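You operate a simulated robot arm through the tools that you are given. There is no shell and no other tool.

Carry out the task below with a simulated robot arm. There is one attempt and no reset: what you move stays moved.

JOB
Stir the small beaker on low till its oil film is gone, then tip it into the empty one.
Fine: the empty one beside the stir plate; stir dial off first; put the beaker back on the plate. Set down upright: small beaker.

The check looks at the end state, three seconds after you hand in, the way a careful person would. Anything else that was tipped, shoved, dropped, spilled or broken makes it a failure.

ROBOT AND FRAMES
A 7-joint arm with a two-finger parallel gripper, fixed in place. Base frame: the origin is at the foot of the arm, x ahead of it, y to its left, z up. Lengths are in m, angles in degrees, forces in N, time in s.
With the tool pointing down near the work surface it reaches from about 0.24 to 0.68 m from the base axis. Its first joint turns from -66.0 to 66.0 degrees. Payload 2.4 kg.
Tool frame: the origin (TCP) lies between the finger pads and is the grasp point; the fingertips stand 0.03 m ahead of it; z points along the fingers, y is the line along which they close. Largest opening 0.094 m; finger width 0.028, thickness 0.01; the body of the gripper, 0.05 by 0.096 m, starts 0.055 m behind the TCP.
Orientation is told as [roll, pitch, yaw] about the base's x, y, z axes, in that order, counted from this pose: with the fingers straight down and closing along the base's y, the tool's x points along the base's -x, its y along +y and its z along -z.

CONTROLS
- The arm moves only by the tool apply_moves. Its argument "targets" is one flat list of numbers, 6 for each row, row after row: the shift along the tool's x, y, z in mm, then the turn, a rotation vector about the tool's x, y, z in degrees. In form: [tx, ty, tz, wx, wy, wz, tx, ty, tz, wx, wy, wz, ...]. A call has 1 to 20 rows; each row shifts and turns the commanded pose from where the row before left it, along the tool's axes as they then stand. "fingers" is the opening, from 0 (shut) to 1 (fully open), set as the call begins (left out, the last holds). Rows are played at 5 a second. More than 0.05 m and 8.6 degrees between two rows, or a gripper value outside its range, and nothing of the call is played. A pose out of reach is approached as far as the arm can. The call stops where the force on the tool passes 40 N (or 10 N more than at its start, if that is more) or the arm is blocked; 0.2 s more then pass. Each finger travels about 0.153 m/s and halts on what it meets, pressing with about 22 N; the grip force reading is that of the motor and also rises with nothing between the fingers. The clock runs only during rows and for 0.2 s after the last one: add rows that do not move to give the fingers time. It gives the time, the measured TCP pose, the force on the tool (base axes), the opening and the grip force at its end, in the units of the frame above (readings bear some noise), with the torque about the TCP (base axes, N m) and any sound that the robot's microphone picked up.
- Cameras (640 x 400 px; columns grow to the right, rows downward): "scene" is fixed at [0.0327, 0.4918, 1.4394]; the picture's right is [-0.71, -0.70, 0.00], its down [-0.43, 0.43, -0.80] and it looks along [0.56, -0.57, -0.61] (base axes); focal length 329 px, centre (320, 200). "wrist" rides on the gripper at [0.076, 0.014, -0.102] in the tool frame; the picture's right is [-0.18, 0.98, 0.00], its down [-0.75, -0.14, -0.64] and it looks along [-0.63, -0.12, 0.77] (tool axes); focal length 243 px, centre (320, 200). There is no depth. A picture from a camera that has moved, and an enlarged one, comes with that camera's place and axes in the base frame and with its lens. The place of the scene camera against the robot may be out by one fixed shift of up to 0.018 m in any direction.
- get_image(camera): a new picture of that camera. The clock stands still meanwhile.
- zoom(camera, box): a new picture of the part [left, top, right, bottom] of that camera's present view, enlarged. The clock stands still meanwhile.
- finish_job(): hands the job in; it is judged then, once.

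Nothing tells you positions but the pictures and the camera data. Unless the task says otherwise, let go and move clear before handing in.

The tools are called as a command line: name --argument value ..., lists and objects as JSON in quotes. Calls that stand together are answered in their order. apply_moves: Moves the arm, as the interface text tells. Its arguments: {"type":"object","properties":{"targets":{"type":"array","items":{"type":"number"}},"fingers":{"type":"number"}},"required":["targets"]} The other tools are called the same way: get_image (camera) takes a picture; zoom (camera, box) takes an enlarged picture of a part of a camera's view; finish_job () hands the job in.

At the start:

```text
t: 0.0
tool_pos: [0.4465, 0.0249, 1.1429]
orientation: [0.0, 0.0, -0.1]
wrist_force: [-1.2, 1.2, 0.6]
wrist_torque: [0.01, 0.01, 0.02]
opening: 0.0941
grip_force: 0.0
```

scene: 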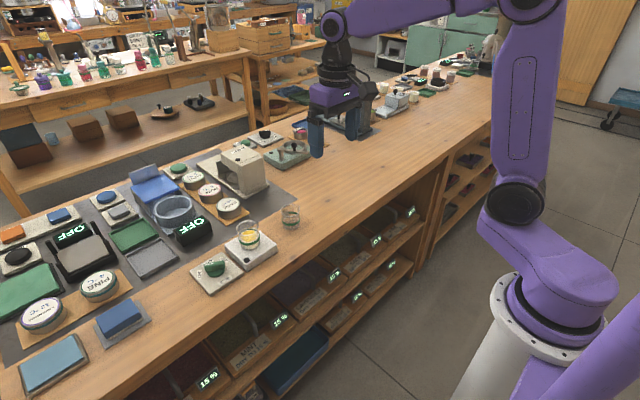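
wrist: 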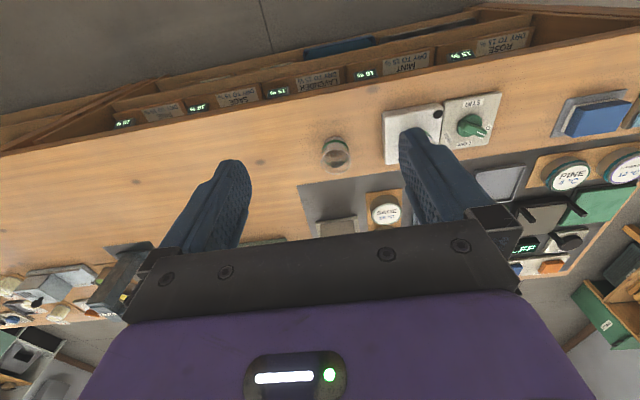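

I see a stir plate with a small beaker holding yellow liquid, a green knob panel marked STIR next to it, and an empty beaker to its side. I'll take close-ups first.

zoom --camera "scene" --box '[170, 190, 330, 300]'

zoom --camera "wrist" --box '[300, 80, 520, 220]'

zoom --camera "scene" --box '[0, 130, 330, 340]'

```text
3.64 times, centred on (250, 245) of scene
camera zoom: at [0.0327, 0.4918, 1.4394], right [-0.71, -0.7, 0.0], down [-0.43, 0.43, -0.8], along [0.56, -0.57, -0.61], focal length 1198 px, centre (574, 36)
```

zoom: 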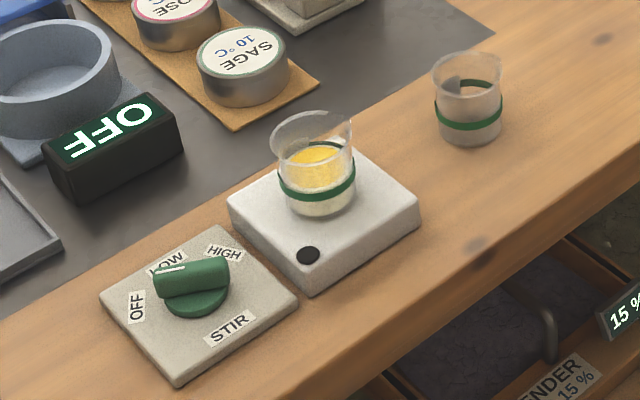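

```text
2.86 times, centred on (410, 150) of wrist
camera zoom: at [0.3712, 0.038, 1.2454], right [0.18, 0.98, 0.0], down [0.75, -0.14, 0.64], along [0.63, -0.12, -0.77], focal length 693 px, centre (63, 343)
```

zoom: 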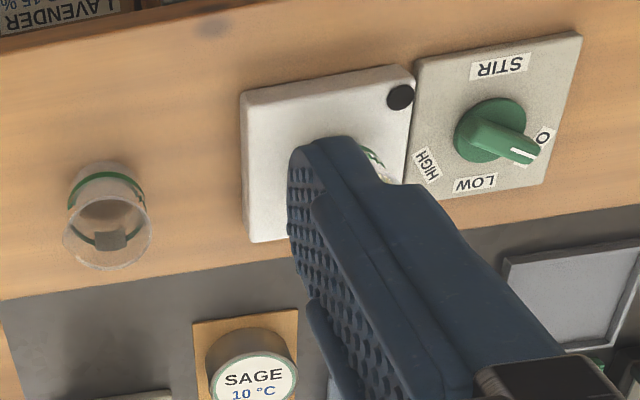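

```text
1.90 times, centred on (165, 235) of scene
camera zoom: at [0.0327, 0.4918, 1.4394], right [-0.71, -0.7, 0.0], down [-0.43, 0.43, -0.8], along [0.56, -0.57, -0.61], focal length 627 px, centre (615, 133)
```

zoom: 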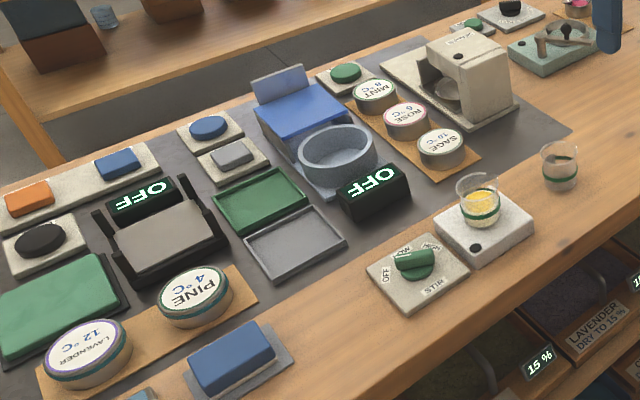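

The dial looks to be at OFF, near (0.605, 0.28, 0.80), with the beaker on the plate near (0.60, 0.17) and the empty one near (0.61, 0.02). I'll bring the wrist camera closer to measure these.

apply_moves --targets '[-1.6, 33.5, 25, 0, 0, 0, -1.6, 33.5, 25, 0, 0, 0, -1.6, 33.5, 25, 0, 0, 0, -1.6, 33.5, 25, 0, 0, 0, -1.6, 33.5, 25, 0, 0, 0, -1.6, 33.5, 25, 0, 0, 0]' --fingers 1

get_image --camera "wrist"

get_image --camera "scene"

```text
t: 1.4
tool_pos: [0.4555, 0.2268, 0.9929]
orientation: [0.0, 0.0, -0.1]
wrist_force: [-0.4, 0.5, 0.1]
wrist_torque: [-0.05, 0.01, 0.0]
opening: 0.0943
grip_force: 0.1
```

```text
taken
camera wrist: at [0.3802, 0.2401, 1.0962], right [0.19, 0.98, 0.0], down [0.75, -0.14, 0.64], along [0.63, -0.12, -0.77], focal length 243 px, centre (320, 200)
```

wrist: 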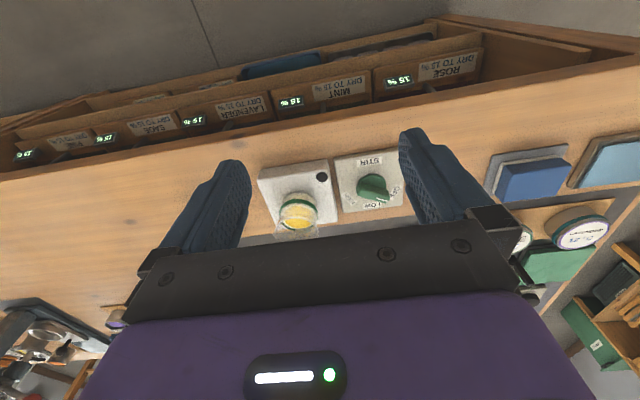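

```text
taken
```

scene: 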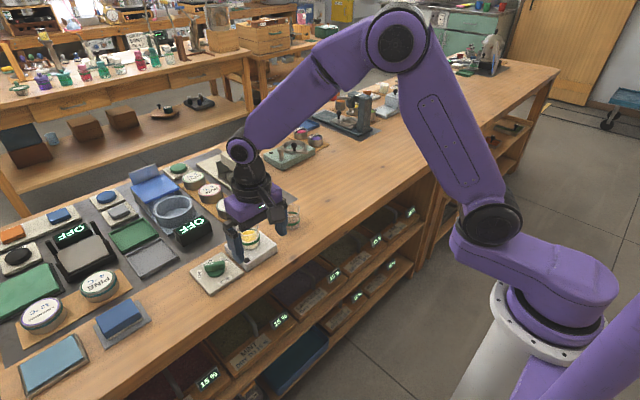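

Both the plate and the dial show between the fingers. I'll zoom in to triangulate them.

zoom --camera "wrist" --box '[250, 140, 410, 240]'

zoom --camera "scene" --box '[180, 190, 310, 300]'

```text
4.00 times, centred on (330, 190) of wrist
camera zoom: at [0.3802, 0.2401, 1.0962], right [0.19, 0.98, 0.0], down [0.75, -0.14, 0.64], along [0.63, -0.12, -0.77], focal length 970 px, centre (280, 240)
```

zoom: 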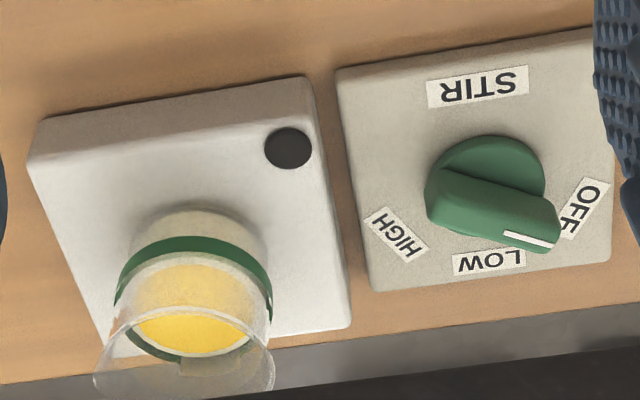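

```text
3.64 times, centred on (245, 245) of scene
camera zoom: at [0.0327, 0.4918, 1.4394], right [-0.71, -0.7, 0.0], down [-0.43, 0.43, -0.8], along [0.56, -0.57, -0.61], focal length 1198 px, centre (593, 36)
```

zoom: 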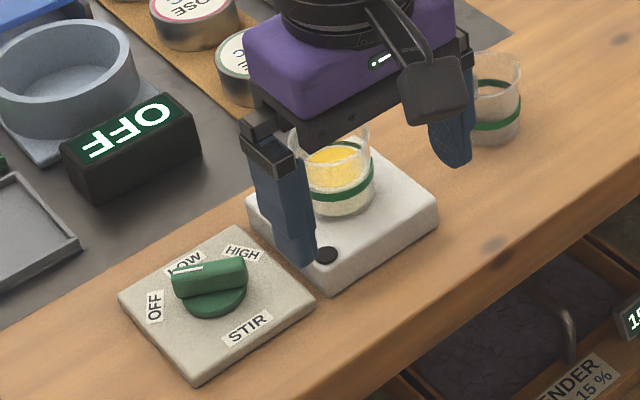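

OFF is at about +58° from base x toward y, LOW at 0° and HIGH at −58°; the knob is near (0.601, 0.274). I'll shift sideways for a second view of the beakers.

apply_moves --targets '[0, -35, 0, 0, 0, 0, 0, -35, 0, 0, 0, 0, 0, -35, 0, 0, 0, 0, 0, -30, 0, 0, 0, 0, 0, 0, 0, 0, 0, 0]'

zoom --camera "wrist" --box '[230, 130, 410, 242]'

get_image --camera "wrist"

zoom --camera "scene" --box '[180, 190, 310, 300]'

```text
t: 2.6
tool_pos: [0.4566, 0.091, 0.9946]
orientation: [0.0, 0.0, 0.0]
wrist_force: [-0.5, -0.1, 0.2]
wrist_torque: [0.0, 0.05, 0.04]
opening: 0.0942
grip_force: 0.0
```

```text
3.56 times, centred on (320, 186) of wrist
camera zoom: at [0.3806, 0.1034, 1.0972], right [0.18, 0.98, 0.0], down [0.75, -0.14, 0.64], along [0.63, -0.12, -0.77], focal length 863 px, centre (320, 250)
```

zoom: 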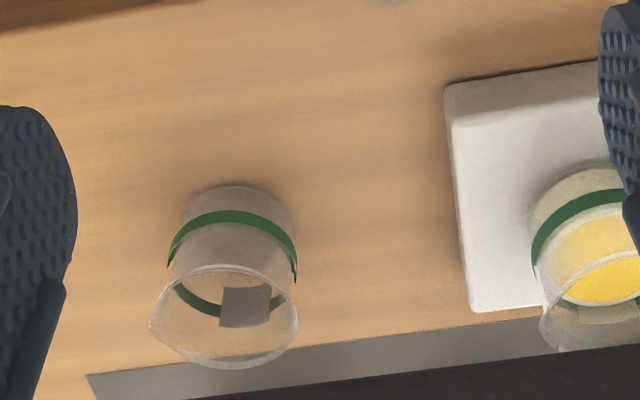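

```text
taken
camera wrist: at [0.3806, 0.1034, 1.0972], right [0.18, 0.98, 0.0], down [0.75, -0.14, 0.64], along [0.63, -0.12, -0.77], focal length 243 px, centre (320, 200)
```

wrist: 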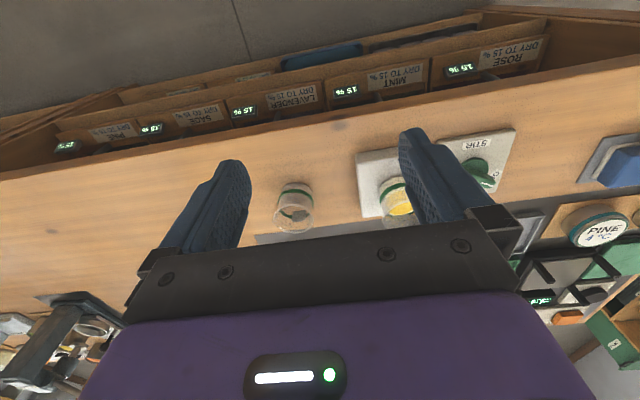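

```text
3.64 times, centred on (245, 245) of scene
camera zoom: at [0.0327, 0.4918, 1.4394], right [-0.71, -0.7, 0.0], down [-0.43, 0.43, -0.8], along [0.56, -0.57, -0.61], focal length 1198 px, centre (593, 36)
```

zoom: 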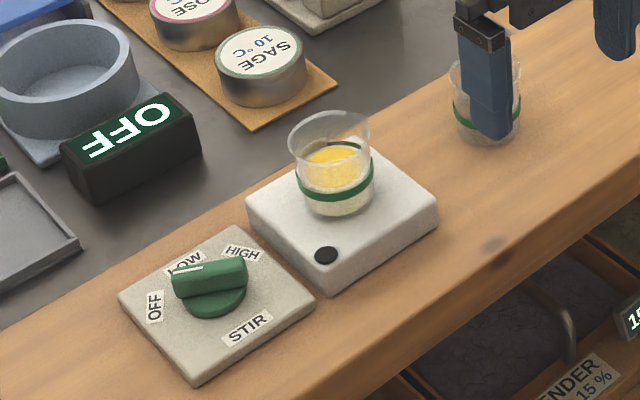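

Estimates are: empty beaker rim centre (0.611, 0.021, 0.850), small beaker at about (0.600, 0.167) with its rim near z 0.88, plate top about 0.826. Next I turn the gripper to match the knob and hover above it.

apply_moves --targets '[0, 0, 0, 0, 0, -7.25, 0, 0, 0, 0, 0, -7.25, 0, 0, 0, 0, 0, -7.25, 0, 0, 0, 0, 0, -7.25, 0, 0, 0, 0, 0, -7.25, 0, 0, 0, 0, 0, -7.25, 0, 0, 0, 0, 0, -7.25, 0, 0, 0, 0, 0, -7.25, -38.5, -4.3, 8, 0, 0, 0, -38.5, -4.3, 8, 0, 0, 0, -38.5, -4.3, 8, 0, 0, 0, -38.5, -4.3, 8, 0, 0, 0, -38.5, -4.3, 8, 0, 0, 0, -38.5, -4.3, 8, 0, 0, 0, 0, 0, 0, 0, 0, 0]' --fingers 0.5

get_image --camera "wrist"

zoom --camera "scene" --box '[150, 180, 310, 300]'

```text
t: 5.8
tool_pos: [0.6035, 0.2706, 0.9428]
orientation: [0.0, -0.1, 58.0]
wrist_force: [-0.2, 0.0, -0.2]
wrist_torque: [-0.02, -0.02, 0.02]
opening: 0.0471
grip_force: 0.1
```

```text
taken
camera wrist: at [0.5506, 0.2126, 1.0463], right [-0.74, 0.68, 0.0], down [0.52, 0.56, 0.64], along [0.43, 0.47, -0.77], focal length 243 px, centre (320, 200)
```

wrist: 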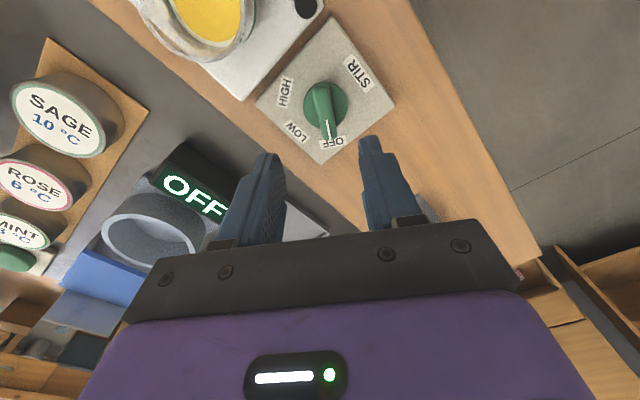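

```text
3.33 times, centred on (230, 240) of scene
camera zoom: at [0.0327, 0.4918, 1.4394], right [-0.71, -0.7, 0.0], down [-0.43, 0.43, -0.8], along [0.56, -0.57, -0.61], focal length 1098 px, centre (620, 67)
```

zoom: 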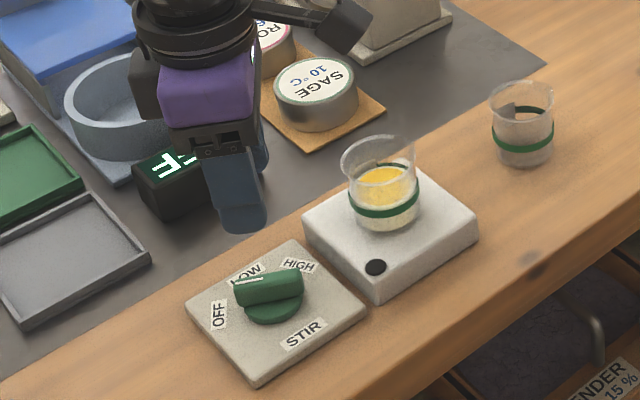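

zoom --camera "wrist" --box '[240, 0, 420, 180]'

```text
2.22 times, centred on (330, 90) of wrist
camera zoom: at [0.5506, 0.2126, 1.0463], right [-0.74, 0.68, 0.0], down [0.52, 0.56, 0.64], along [0.43, 0.47, -0.77], focal length 539 px, centre (298, 444)
```

zoom: 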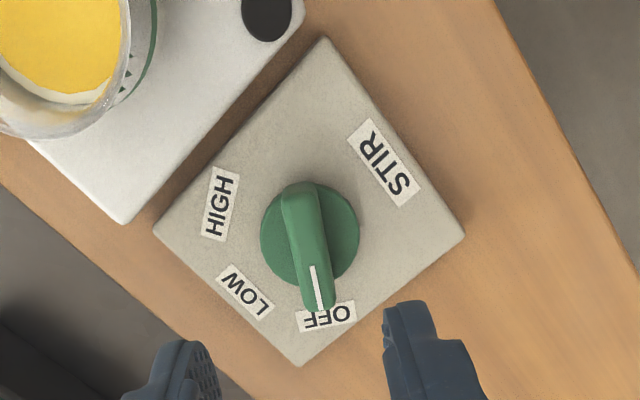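

The pointer bar lies at about 58° with the knob centre near (0.600, 0.273). I'll centre on it, descend partway and check.

apply_moves --targets '[0, 4.6, 10, 0, 0, 0, 0, 0, 25, 0, 0, 0, 0, 0, 22, 0, 0, 0, 0, 0, 0, 0, 0, 0]' --fingers 0.5

zoom --camera "wrist" --box '[220, 80, 420, 230]'

zoom --camera "scene" --box '[160, 200, 290, 300]'

```text
t: 6.8
tool_pos: [0.5981, 0.2747, 0.8872]
orientation: [0.0, 0.0, 58.0]
wrist_force: [0.1, 1.1, 0.3]
wrist_torque: [-0.01, 0.02, 0.03]
opening: 0.0469
grip_force: 0.0
```

```text
2.67 times, centred on (320, 155) of wrist
camera zoom: at [0.5461, 0.2162, 0.9898], right [-0.74, 0.68, 0.0], down [0.52, 0.56, 0.64], along [0.43, 0.47, -0.77], focal length 647 px, centre (320, 320)
```

zoom: 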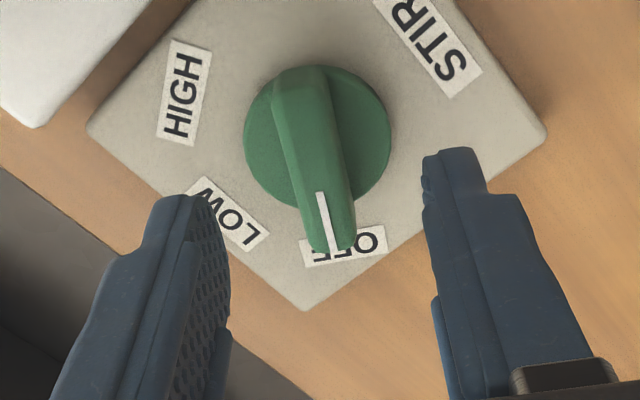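

```text
4.00 times, centred on (225, 250) of scene
camera zoom: at [0.0327, 0.4918, 1.4394], right [-0.71, -0.7, 0.0], down [-0.43, 0.43, -0.8], along [0.56, -0.57, -0.61], focal length 1317 px, centre (700, 0)
```

zoom: 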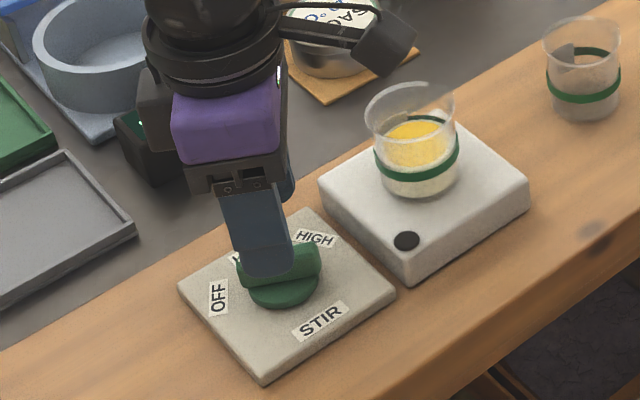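

The knob is centred between the fingers. Going down around the bar and closing gently.

apply_moves --targets '[0, -1.5, 12, 0, 0, 0, 0, 0, 12, 0, 0, 0, 0, 0, 12, 0, 0, 0, 0, 0, 0, 0, 0, 0]' --fingers 0.5

get_image --camera "wrist"

zoom --camera "scene" --box '[160, 200, 290, 300]'

```text
t: 7.8
tool_pos: [0.5986, 0.2753, 0.8506]
orientation: [0.1, 0.0, 58.0]
wrist_force: [0.2, 0.5, 0.7]
wrist_torque: [-0.02, -0.03, 0.0]
opening: 0.0472
grip_force: 0.2
```

```text
taken
camera wrist: at [0.5466, 0.2162, 0.9534], right [-0.74, 0.68, 0.0], down [0.52, 0.56, 0.64], along [0.43, 0.47, -0.77], focal length 243 px, centre (320, 200)
```

wrist: 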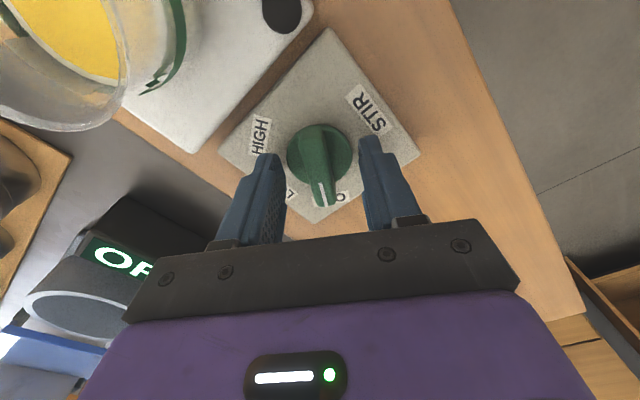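

```text
4.00 times, centred on (225, 250) of scene
camera zoom: at [0.0327, 0.4918, 1.4394], right [-0.71, -0.7, 0.0], down [-0.43, 0.43, -0.8], along [0.56, -0.57, -0.61], focal length 1317 px, centre (700, 0)
```

zoom: 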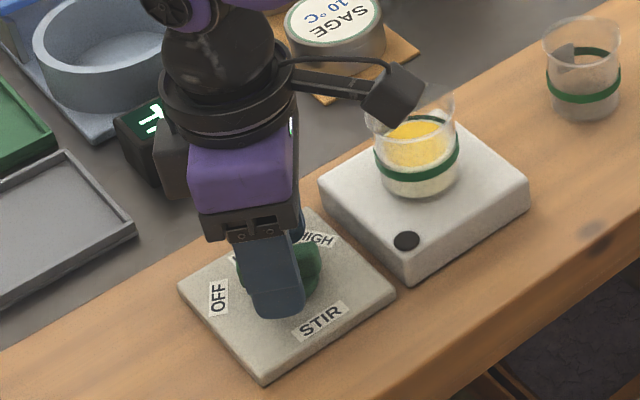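

apply_moves --targets '[0, 0, 0, 0, 0, 0, 0, 0, 0, 0, 0, 0, 0, 0, 0, 0, 0, 0]' --fingers 0.1

get_image --camera "wrist"

```text
t: 8.6
tool_pos: [0.5995, 0.2738, 0.8517]
orientation: [-0.1, 0.0, 57.9]
wrist_force: [3.2, -1.9, -3.0]
wrist_torque: [0.38, -0.27, 0.0]
opening: 0.0137
grip_force: 45.1
```

```text
taken
camera wrist: at [0.5469, 0.2157, 0.9534], right [-0.74, 0.68, 0.0], down [0.52, 0.56, 0.64], along [0.44, 0.47, -0.77], focal length 243 px, centre (320, 200)
```

wrist: 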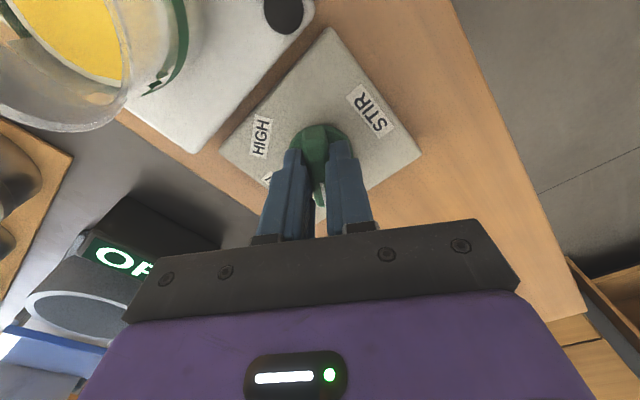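

The bar is held. Turning from OFF to LOW (58° clockwise seen from above).

apply_moves --targets '[0, 0, 0, 0, 0, 7.25, 0, 0, 0, 0, 0, 7.25, 0, 0, 0, 0, 0, 7.25, 0, 0, 0, 0, 0, 7.25, 0, 0, 0, 0, 0, 7.25, 0, 0, 0, 0, 0, 7.25, 0, 0, 0, 0, 0, 7.25, 0, 0, 0, 0, 0, 7.25, 0, 0, 0, 0, 0, 0]'

get_image --camera "wrist"

zoom --camera "scene" --box '[160, 190, 310, 300]'

```text
t: 10.6
tool_pos: [0.5989, 0.2753, 0.8507]
orientation: [0.1, 0.1, -0.2]
wrist_force: [12.6, 4.3, -27.0]
wrist_torque: [0.03, -0.88, -0.01]
opening: 0.0141
grip_force: 45.1
```

```text
taken
camera wrist: at [0.5226, 0.2884, 0.9534], right [0.19, 0.98, 0.0], down [0.75, -0.14, 0.64], along [0.63, -0.12, -0.77], focal length 243 px, centre (320, 200)
```

wrist: 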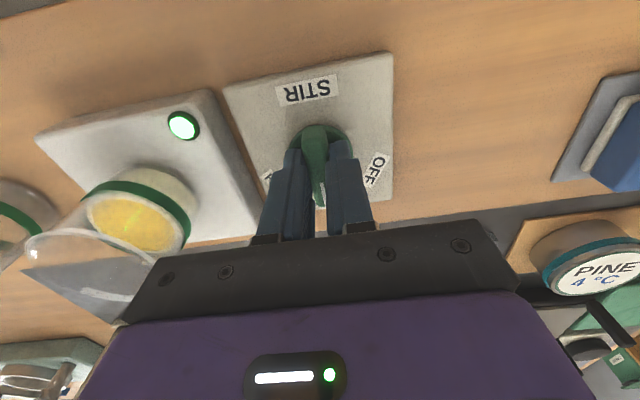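

```text
3.64 times, centred on (235, 245) of scene
camera zoom: at [0.0335, 0.4921, 1.4393], right [-0.71, -0.7, 0.0], down [-0.43, 0.43, -0.8], along [0.56, -0.57, -0.61], focal length 1198 px, centre (629, 36)
```

zoom: 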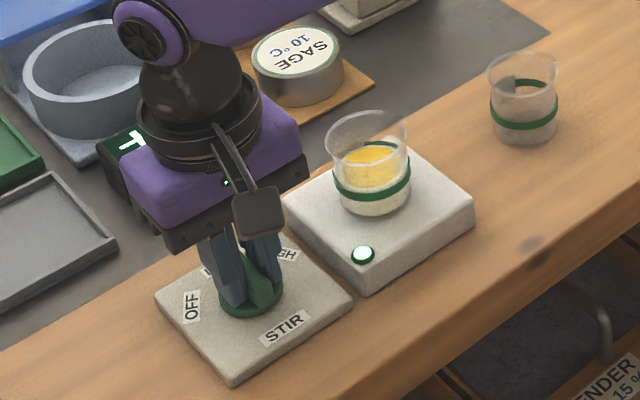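

The light came on and the pointer is at LOW. I'll keep hold and let time pass while watching the film.

apply_moves --targets '[0, 0, 0, 0, 0, 0, 0, 0, 0, 0, 0, 0, 0, 0, 0, 0, 0, 0, 0, 0, 0, 0, 0, 0, 0, 0, 0, 0, 0, 0, 0, 0, 0, 0, 0, 0, 0, 0, 0, 0, 0, 0, 0, 0, 0, 0, 0, 0, 0, 0, 0, 0, 0, 0, 0, 0, 0, 0, 0, 0]'

zoom --camera "wrist" --box '[0, 80, 240, 300]'

zoom --camera "scene" --box '[210, 200, 290, 270]'

```text
t: 12.8
tool_pos: [0.5985, 0.2754, 0.8525]
orientation: [0.0, -0.1, -0.1]
wrist_force: [11.3, 5.4, -29.5]
wrist_torque: [0.1, -0.42, 0.0]
opening: 0.0139
grip_force: 44.4
```

```text
1.82 times, centred on (120, 190) of wrist
camera zoom: at [0.5226, 0.2883, 0.9535], right [0.18, 0.98, 0.0], down [0.75, -0.14, 0.64], along [0.63, -0.12, -0.77], focal length 441 px, centre (684, 218)
```

zoom: 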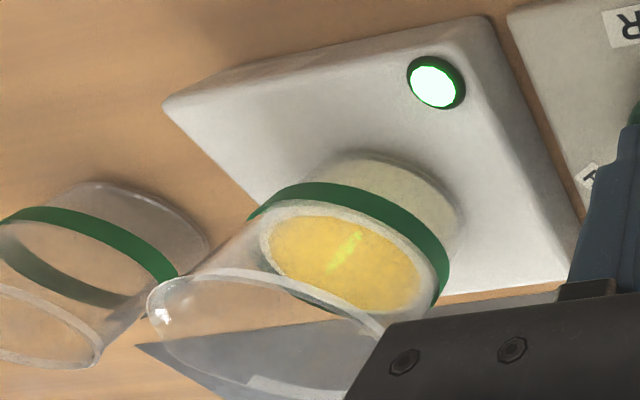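

```text
5.71 times, centred on (250, 235) of scene
camera zoom: at [0.0335, 0.4922, 1.4392], right [-0.71, -0.7, 0.0], down [-0.43, 0.43, -0.8], along [0.56, -0.57, -0.61], focal length 1882 px, centre (720, 0)
```

zoom: 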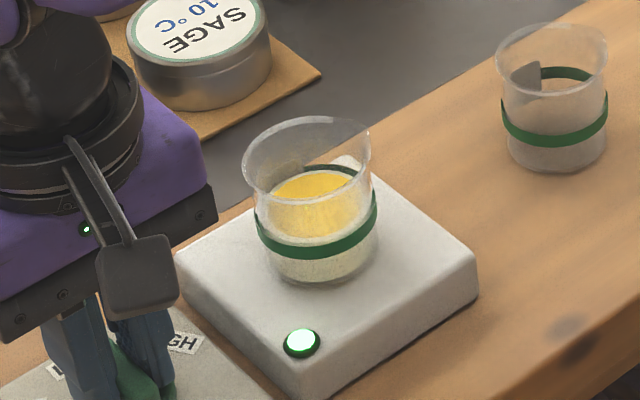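

Film is thinning but still yellow. Waiting more.

apply_moves --targets '[0, 0, 0, 0, 0, 0, 0, 0, 0, 0, 0, 0, 0, 0, 0, 0, 0, 0, 0, 0, 0, 0, 0, 0, 0, 0, 0, 0, 0, 0, 0, 0, 0, 0, 0, 0, 0, 0, 0, 0, 0, 0, 0, 0, 0, 0, 0, 0, 0, 0, 0, 0, 0, 0, 0, 0, 0, 0, 0, 0, 0, 0, 0, 0, 0, 0, 0, 0, 0, 0, 0, 0, 0, 0, 0, 0, 0, 0, 0, 0, 0, 0, 0, 0, 0, 0, 0, 0, 0, 0, 0, 0, 0, 0, 0, 0, 0, 0, 0, 0, 0, 0, 0, 0, 0, 0, 0, 0, 0, 0, 0, 0, 0, 0, 0, 0, 0, 0, 0, 0]'

zoom --camera "wrist" --box '[0, 80, 240, 300]'

zoom --camera "scene" --box '[210, 200, 290, 270]'

```text
t: 17.0
tool_pos: [0.5993, 0.2742, 0.8498]
orientation: [0.1, 0.0, 0.0]
wrist_force: [10.7, 7.1, -28.7]
wrist_torque: [0.18, -0.26, 0.04]
opening: 0.0139
grip_force: 44.1
```

```text
1.82 times, centred on (120, 190) of wrist
camera zoom: at [0.5226, 0.2883, 0.9536], right [0.18, 0.98, 0.0], down [0.75, -0.14, 0.64], along [0.63, -0.12, -0.77], focal length 441 px, centre (684, 218)
```

zoom: 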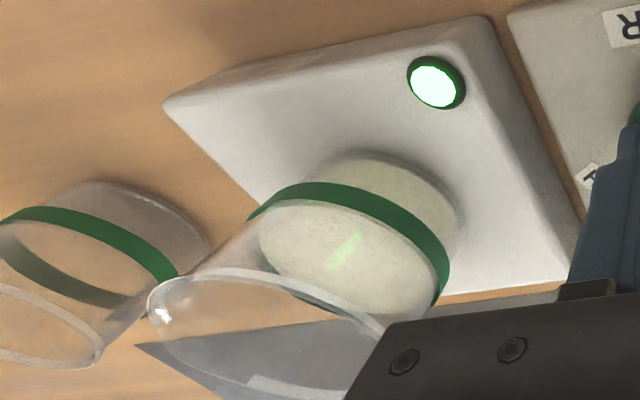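

```text
5.71 times, centred on (250, 235) of scene
camera zoom: at [0.0335, 0.4922, 1.4392], right [-0.71, -0.7, 0.0], down [-0.43, 0.43, -0.8], along [0.56, -0.57, -0.61], focal length 1882 px, centre (720, 0)
```

zoom: 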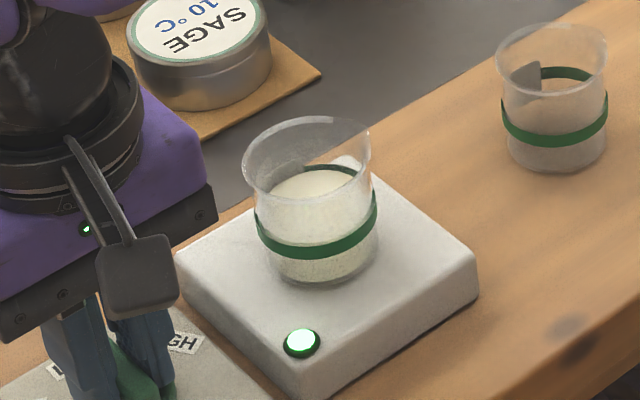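

The yellow film is gone; only the uniform cream liquid remains. Turning the dial back to OFF.

apply_moves --targets '[0, 0, 0, 0, 0, -7.25, 0, 0, 0, 0, 0, -7.25, 0, 0, 0, 0, 0, -7.25, 0, 0, 0, 0, 0, -7.25, 0, 0, 0, 0, 0, -7.25, 0, 0, 0, 0, 0, -7.25, 0, 0, 0, 0, 0, -7.25, 0, 0, 0, 0, 0, -7.25, 0, 0, 0, 0, 0, 0]'

get_image --camera "wrist"

zoom --camera "scene" --box '[160, 190, 310, 300]'

```text
t: 19.0
tool_pos: [0.5993, 0.2739, 0.851]
orientation: [0.0, 0.0, 58.1]
wrist_force: [12.4, -0.1, -26.5]
wrist_torque: [0.38, -0.5, 0.01]
opening: 0.0138
grip_force: 45.0
```

```text
taken
camera wrist: at [0.5471, 0.2155, 0.9539], right [-0.74, 0.68, 0.0], down [0.52, 0.57, 0.64], along [0.43, 0.47, -0.77], focal length 243 px, centre (320, 200)
```

wrist: 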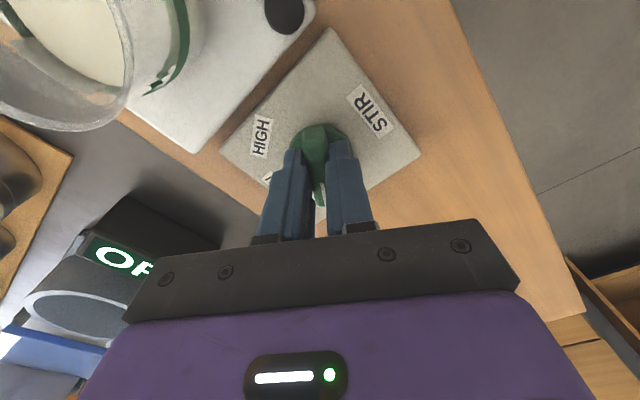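

```text
3.64 times, centred on (235, 245) of scene
camera zoom: at [0.0335, 0.492, 1.4393], right [-0.71, -0.7, 0.0], down [-0.43, 0.43, -0.8], along [0.56, -0.57, -0.61], focal length 1198 px, centre (629, 36)
```

zoom: 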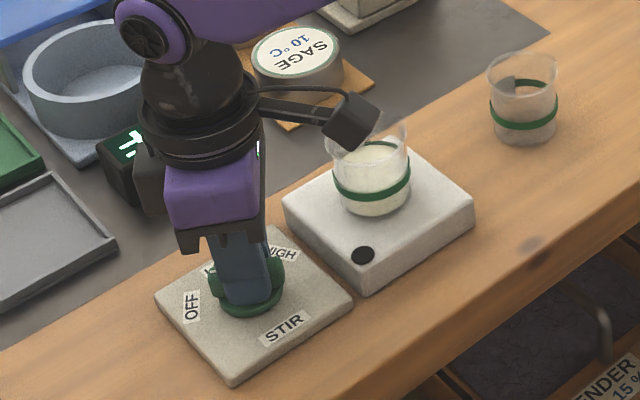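

The light is off and the dial is back at OFF. I'll release, rise straight up and check the pointer.

apply_moves --targets '[0, 0, 0, 0, 0, 0, 0, 0, 0, 0, 0, 0, 0, 0, -20, 0, 0, 0, 0, 0, -30, 0, 0, 0, 0, 0, -45, 0, 0, 0, 0, 0, -45, 0, 0, 0, 0, 0, -45, 0, 0, 0, 0, 0, 0, 0, 0, 0]' --fingers 0.4

zoom --camera "scene" --box '[160, 190, 310, 300]'

get_image --camera "wrist"

```text
t: 20.8
tool_pos: [0.5977, 0.2743, 1.0368]
orientation: [0.0, 0.0, 58.1]
wrist_force: [0.3, 0.4, -0.1]
wrist_torque: [0.04, 0.02, 0.03]
opening: 0.0375
grip_force: 0.0
```

```text
3.64 times, centred on (235, 245) of scene
camera zoom: at [0.0327, 0.4918, 1.4394], right [-0.71, -0.7, 0.0], down [-0.43, 0.43, -0.8], along [0.56, -0.57, -0.61], focal length 1198 px, centre (629, 36)
```

zoom: 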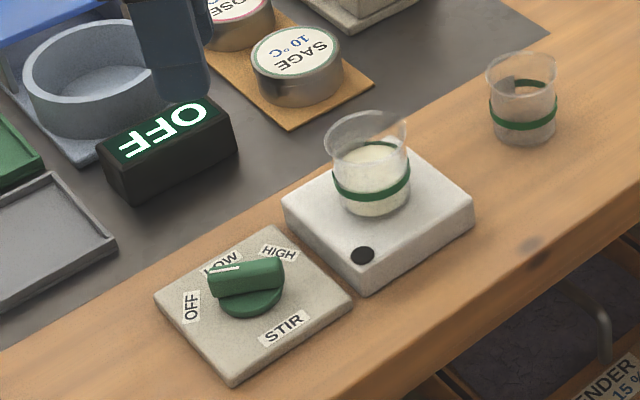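

```text
taken
camera wrist: at [0.546, 0.2161, 1.1397], right [-0.74, 0.68, 0.0], down [0.52, 0.56, 0.64], along [0.43, 0.47, -0.77], focal length 243 px, centre (320, 200)
```

wrist: 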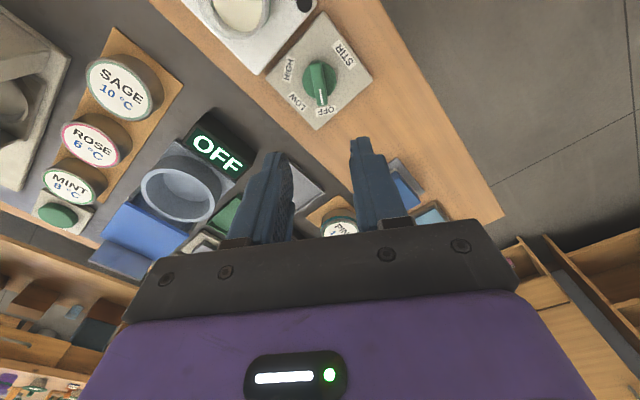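

Dial is at OFF. Now I'll retreat over the bench front and turn the wrist so the camera ends up on top when the fingers point forward.

apply_moves --targets '[41, 18.5, -5, 0, 0, 0, 41, 18.5, -5, 0, 0, 0, 41, 18.5, -5, 0, 0, 0, 41, 18.5, -5, 0, 0, 0, 0, 0, 0, 0, 0, -8, 0, 0, 0, 0, 0, -8, 0, 0, 0, 0, 0, -8, 0, 0, 0, 0, 0, -8, 0, 0, 0, 0, 0, -8, 0, 0, 0, 0, 0, -8, 0, 0, 0, 0, 0, -8, 0, 0, 0, 0, 0, -8, 0, 0, 0, 0, 0, 0]'

get_image --camera "scene"

```text
t: 23.6
tool_pos: [0.4484, 0.1749, 1.0561]
orientation: [0.0, 0.0, 122.1]
wrist_force: [1.0, 0.4, -0.4]
wrist_torque: [0.02, 0.02, -0.02]
opening: 0.0378
grip_force: 0.1
```

```text
taken
```

scene: 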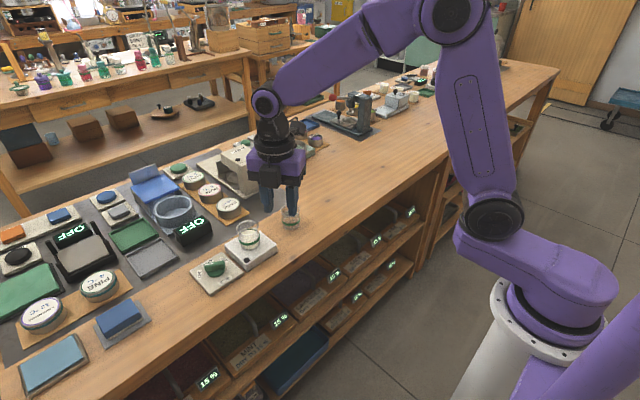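

apply_moves --targets '[0, 0, 0, 0, 0, -7.25, 0, 0, 0, 0, 0, -7.25, 0, 0, 0, 0, 0, -7.25, 0, 0, 0, 0, 0, -7.25, 0, 0, 0, 0, 0, -7.25, 0, 0, 0, 0, 0, -7.25, 0, 0, 0, 0, 0, -7.25, 0, 0, 0, 0, 0, -7.25, 0, 0, 0, 0, 0, 0]'

```text
t: 25.6
tool_pos: [0.4483, 0.1738, 1.0556]
orientation: [0.1, 0.1, -180.0]
wrist_force: [0.1, -0.6, 0.6]
wrist_torque: [-0.01, -0.06, -0.02]
opening: 0.0376
grip_force: 0.0
```

Yaw 180 is reachable. Now tilting so the fingers point forward, watching whether the arm follows.

apply_moves --targets '[20, 0, 0, 0, 8, 0, 20, 0, 0, 0, 8, 0, 0, 0, 0, 0, 8, 0, 0, 0, 0, 0, 8, 0, 0, 0, 0, 0, 8, 0, 0, 0, 0, 0, 0, 0]'

get_image --camera "scene"

```text
t: 27.0
tool_pos: [0.4875, 0.1757, 1.0591]
orientation: [0.1, 40.0, -179.9]
wrist_force: [0.2, -0.4, 0.8]
wrist_torque: [0.04, -0.02, -0.02]
opening: 0.0379
grip_force: 0.1
```

```text
taken
```

scene: 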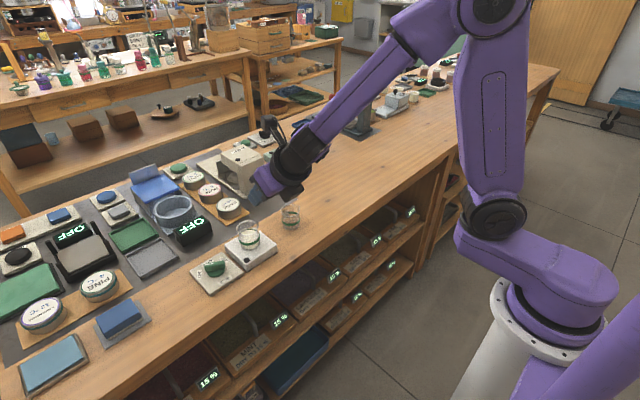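

apply_moves --targets '[0, 0, 0, 0, 8, 0, 0, 0, 0, 0, 8, 0, 0, 0, 0, 0, 8, 0, 0, 0, 0, 0, 8, 0, 0, 0, 0, 0, 4, 0, 0, 0, 0, 0, 0, 0]' --fingers 1

get_image --camera "scene"

get_image --camera "wrist"

```text
t: 28.4
tool_pos: [0.4886, 0.1743, 1.0602]
orientation: [-0.1, 76.1, 180.0]
wrist_force: [0.0, 0.5, -1.2]
wrist_torque: [0.02, 0.04, 0.02]
opening: 0.0939
grip_force: 0.2
```

```text
taken
```

scene: 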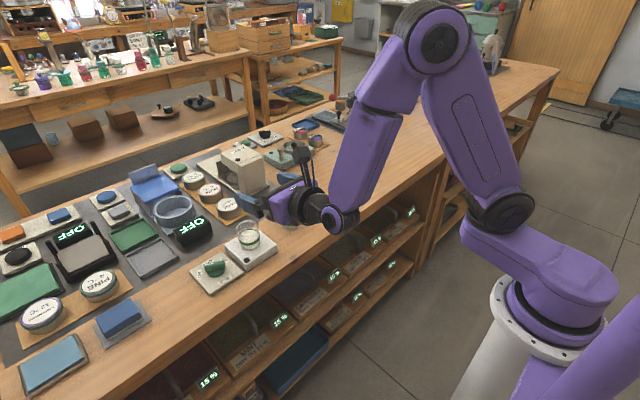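

```text
taken
camera wrist: at [0.4077, 0.1592, 1.1584], right [-0.04, -0.98, -0.18], down [-0.8, 0.14, -0.58], along [0.59, 0.12, -0.8], focal length 243 px, centre (320, 200)
```

wrist: 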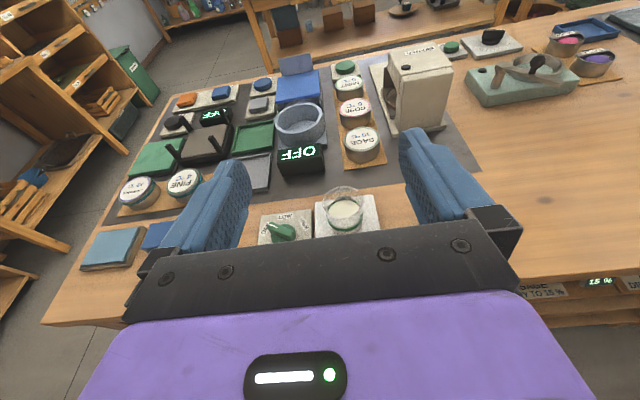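

The tilted, camera-up pose works. I'll zoom to refine where both beakers are.

zoom --camera "wrist" --box '[240, 170, 400, 250]'

```text
4.00 times, centred on (320, 210) of wrist
camera zoom: at [0.4077, 0.1592, 1.1584], right [-0.04, -0.98, -0.18], down [-0.8, 0.14, -0.58], along [0.59, 0.12, -0.8], focal length 970 px, centre (320, 160)
```

zoom: 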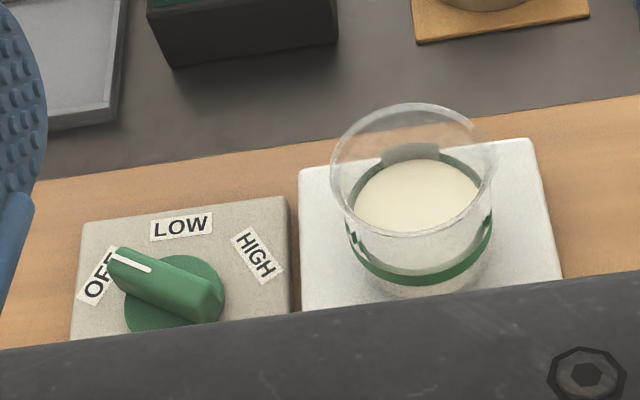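

Rim centre is confirmed at (0.602, 0.169). Lowering to just in front of the beaker, fingers fully open.

apply_moves --targets '[-38.8, 1.5, 9.7, 0, 0, 0, -38.8, 1.5, 9.7, 0, 0, 0, -38.8, 1.5, 9.7, 0, 0, 0, -38.8, 1.5, 9.7, 0, 0, 0, 0, 0, 0, 0, 0, 0]' --fingers 1

get_image --camera "scene"

get_image --camera "wrist"

```text
t: 29.6
tool_pos: [0.4902, 0.1691, 0.8975]
orientation: [0.0, 76.0, 180.0]
wrist_force: [0.7, -0.8, 0.4]
wrist_torque: [0.03, -0.01, 0.0]
opening: 0.094
grip_force: 0.0
```

```text
taken
```

scene: 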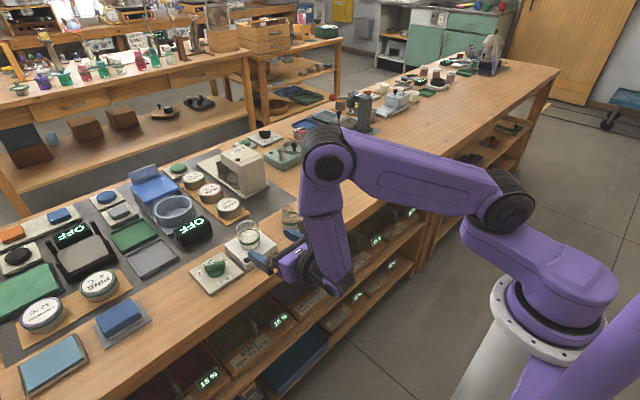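

```text
taken
camera wrist: at [0.4092, 0.1533, 0.9963], right [-0.04, -0.98, -0.18], down [-0.8, 0.14, -0.58], along [0.59, 0.12, -0.8], focal length 243 px, centre (320, 200)
```

wrist: 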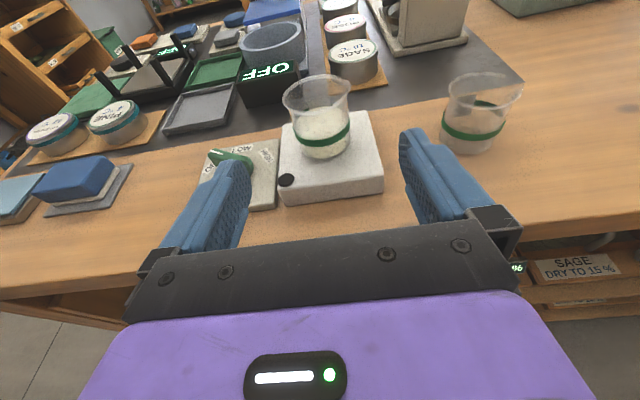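

Aligned. Lowering to grip height and moving halfway in.

apply_moves --targets '[-20, 0, 5, 0, 0, 0, -20, 0, 5, 0, 0, 0, 4.5, 0, 18.1, 0, 0, 0, 4.5, 0, 18.1, 0, 0, 0, 4.5, 0, 18.1, 0, 0, 0, 0, 0, 0, 0, 0, 0]' --fingers 1

get_image --camera "wrist"

zoom --camera "scene" --box '[190, 190, 340, 300]'

```text
t: 31.0
tool_pos: [0.5448, 0.1684, 0.8565]
orientation: [0.2, 76.0, -180.0]
wrist_force: [1.5, -0.1, -0.3]
wrist_torque: [-0.01, 0.02, -0.01]
opening: 0.0939
grip_force: 0.2
```

```text
taken
camera wrist: at [0.4641, 0.1525, 0.956], right [-0.04, -0.98, -0.18], down [-0.81, 0.14, -0.58], along [0.59, 0.12, -0.8], focal length 243 px, centre (320, 200)
```

wrist: 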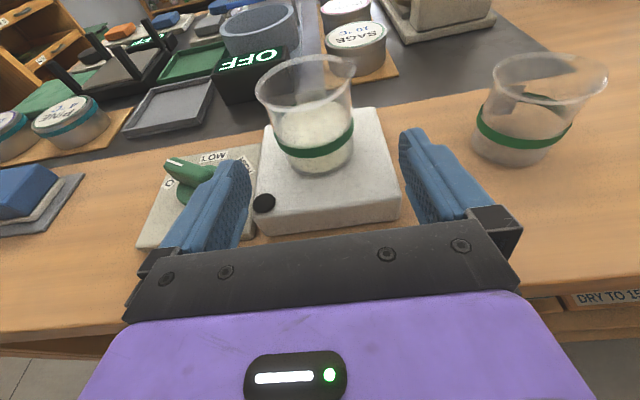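

```text
3.64 times, centred on (265, 245) of scene
camera zoom: at [0.0327, 0.4918, 1.4394], right [-0.71, -0.7, 0.0], down [-0.43, 0.43, -0.8], along [0.56, -0.57, -0.61], focal length 1198 px, centre (520, 36)
```

zoom: 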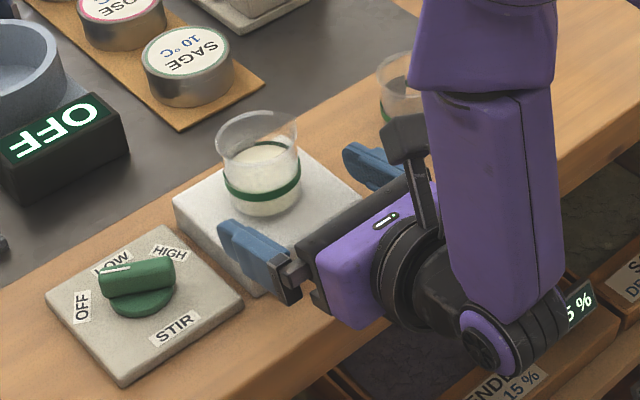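

apply_moves --targets '[3.5, 0, 13.9, 0, 0, 0, 3.5, 0, 13.9, 0, 0, 0, 3.5, 0, 13.9, 0, 0, 0, 3.5, 0, 13.9, 0, 0, 0, 0, 0, 0, 0, 0, 0]' --fingers 1

get_image --camera "wrist"

zoom --camera "scene" --box '[190, 190, 340, 300]'

```text
t: 32.2
tool_pos: [0.6029, 0.1689, 0.8575]
orientation: [0.1, 76.0, -180.1]
wrist_force: [-0.6, 0.3, -0.3]
wrist_torque: [0.0, -0.01, 0.04]
opening: 0.0939
grip_force: 0.2
```

```text
taken
camera wrist: at [0.5219, 0.1528, 0.9559], right [-0.04, -0.98, -0.18], down [-0.81, 0.14, -0.58], along [0.59, 0.12, -0.8], focal length 243 px, centre (320, 200)
```

wrist: 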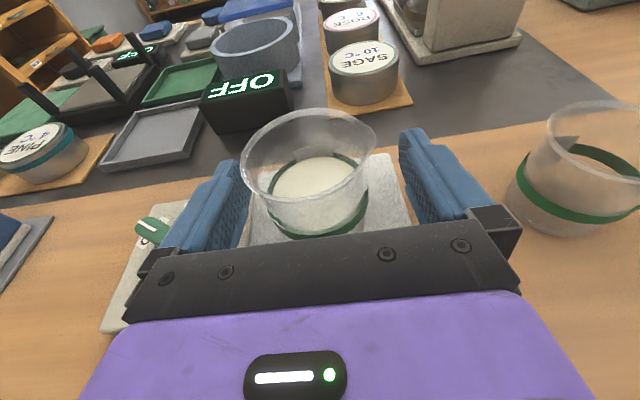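

```text
3.64 times, centred on (265, 245) of scene
camera zoom: at [0.0327, 0.4918, 1.4394], right [-0.71, -0.7, 0.0], down [-0.43, 0.43, -0.8], along [0.56, -0.57, -0.61], focal length 1198 px, centre (520, 36)
```

zoom: 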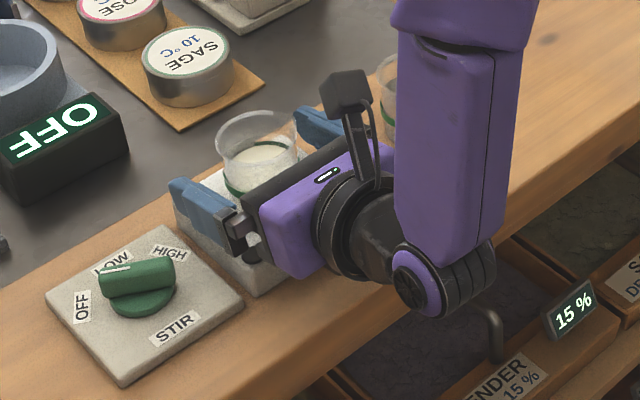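

The beaker is centred between the fingers. Closing on it.

apply_moves --targets '[0, 0, 0, 0, 0, 0, 0, 0, 0, 0, 0, 0, 0, 0, 0, 0, 0, 0]' --fingers 0.45

get_image --camera "wrist"

```text
t: 33.0
tool_pos: [0.6044, 0.1694, 0.8579]
orientation: [0.0, 75.9, 180.0]
wrist_force: [1.3, 0.4, 1.6]
wrist_torque: [-0.03, -0.04, 0.01]
opening: 0.0562
grip_force: 21.9
```

```text
taken
camera wrist: at [0.5217, 0.1529, 0.9561], right [-0.04, -0.98, -0.18], down [-0.81, 0.14, -0.58], along [0.59, 0.12, -0.8], focal length 243 px, centre (320, 200)
```

wrist: 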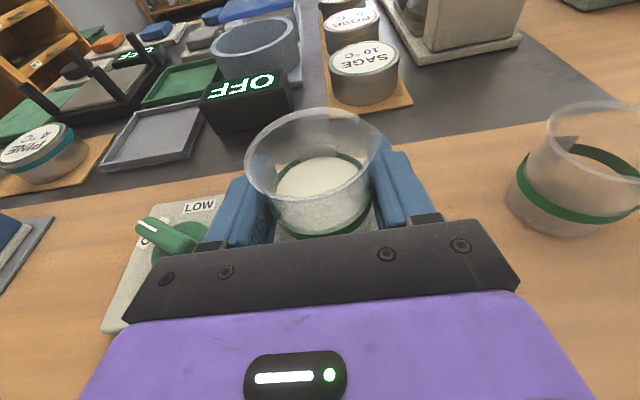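

Gripped at 22 N with 56 mm opening. Lifting straight up gently.

apply_moves --targets '[4.85, 0, -1.21, 0, 0, 0, 9.7, 0, -2.42, 0, 0, 0, 9.7, 0, -2.42, 0, 0, 0, 9.7, 0, -2.42, 0, 0, 0, 9.7, 0, -2.42, 0, 0, 0, 9.7, 0, -2.42, 0, 0, 0, 9.7, 0, -2.42, 0, 0, 0, 4.85, 0, -1.21, 0, 0, 0, 0, 0, 0, 0, 0, 0, 0, 0, 0, 0, 0, 0]'

get_image --camera "wrist"

zoom --camera "scene" --box '[190, 180, 340, 290]'

```text
t: 35.2
tool_pos: [0.6015, 0.1685, 0.929]
orientation: [0.2, 75.9, -180.0]
wrist_force: [0.1, -0.1, -0.6]
wrist_torque: [0.01, 0.03, 0.04]
opening: 0.0565
grip_force: 22.6
```

```text
taken
camera wrist: at [0.5212, 0.1535, 1.0273], right [-0.04, -0.98, -0.18], down [-0.81, 0.14, -0.58], along [0.59, 0.12, -0.8], focal length 243 px, centre (320, 200)
```

wrist: 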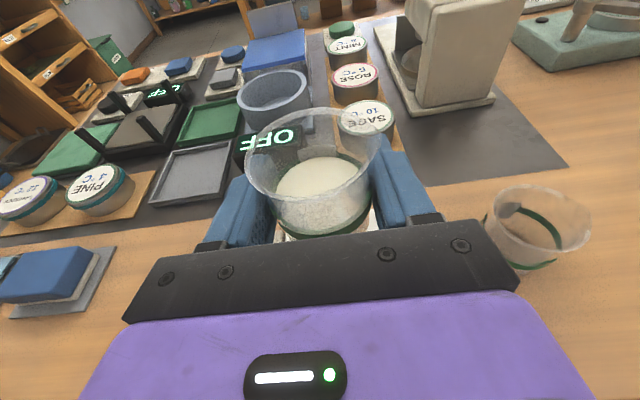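

```text
3.64 times, centred on (265, 235) of scene
camera zoom: at [0.0327, 0.4918, 1.4394], right [-0.71, -0.7, 0.0], down [-0.43, 0.43, -0.8], along [0.56, -0.57, -0.61], focal length 1198 px, centre (520, 73)
```

zoom: 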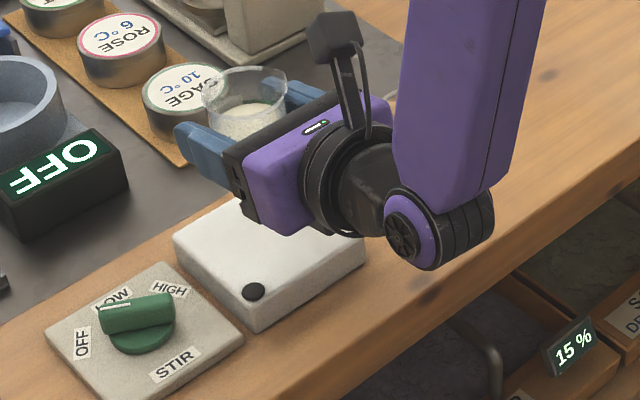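

The beaker is lifted level. Moving sideways toward the receiver and re-measuring it on the way.

apply_moves --targets '[0, 6, 0, 0, 0, 0, 0, 11, 0, 0, 0, 0, 0, 11, 0, 0, 0, 0, 0, 11, 0, 0, 0, 0, 0, 11, 0, 0, 0, 0, 0, 6, 0, 0, 0, 0, 0, 0, 0, 0, 0, 0]'

get_image --camera "wrist"

zoom --camera "scene" --box '[210, 170, 360, 280]'

```text
t: 36.8
tool_pos: [0.6018, 0.1131, 0.9286]
orientation: [-0.1, 76.0, -180.1]
wrist_force: [-1.0, 0.3, -1.7]
wrist_torque: [0.01, 0.01, -0.02]
opening: 0.0564
grip_force: 22.7
```

```text
taken
camera wrist: at [0.5218, 0.0967, 1.0266], right [-0.04, -0.98, -0.18], down [-0.81, 0.14, -0.58], along [0.59, 0.12, -0.8], focal length 243 px, centre (320, 200)
```

wrist: 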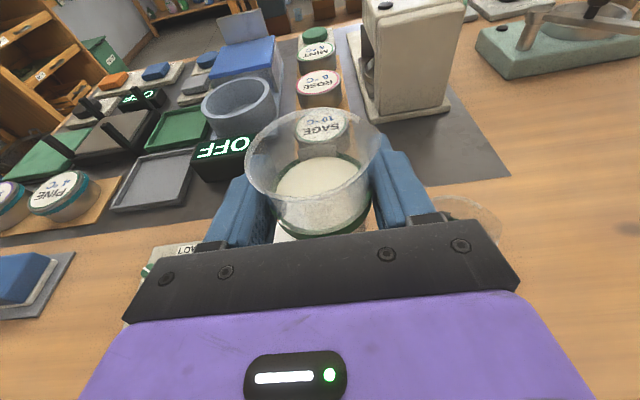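

```text
3.64 times, centred on (285, 225) of scene
camera zoom: at [0.0327, 0.4918, 1.4394], right [-0.71, -0.7, 0.0], down [-0.43, 0.43, -0.8], along [0.56, -0.57, -0.61], focal length 1198 px, centre (447, 109)
```

zoom: 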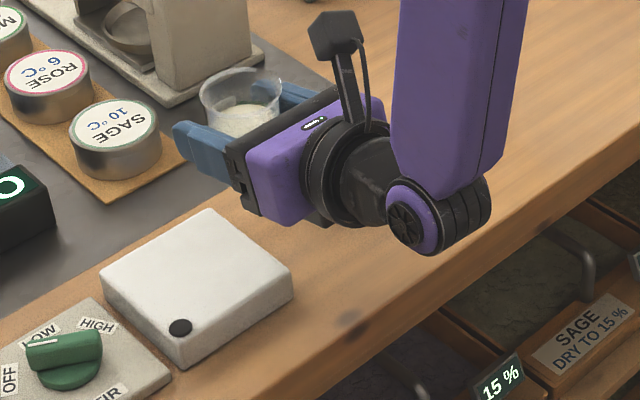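

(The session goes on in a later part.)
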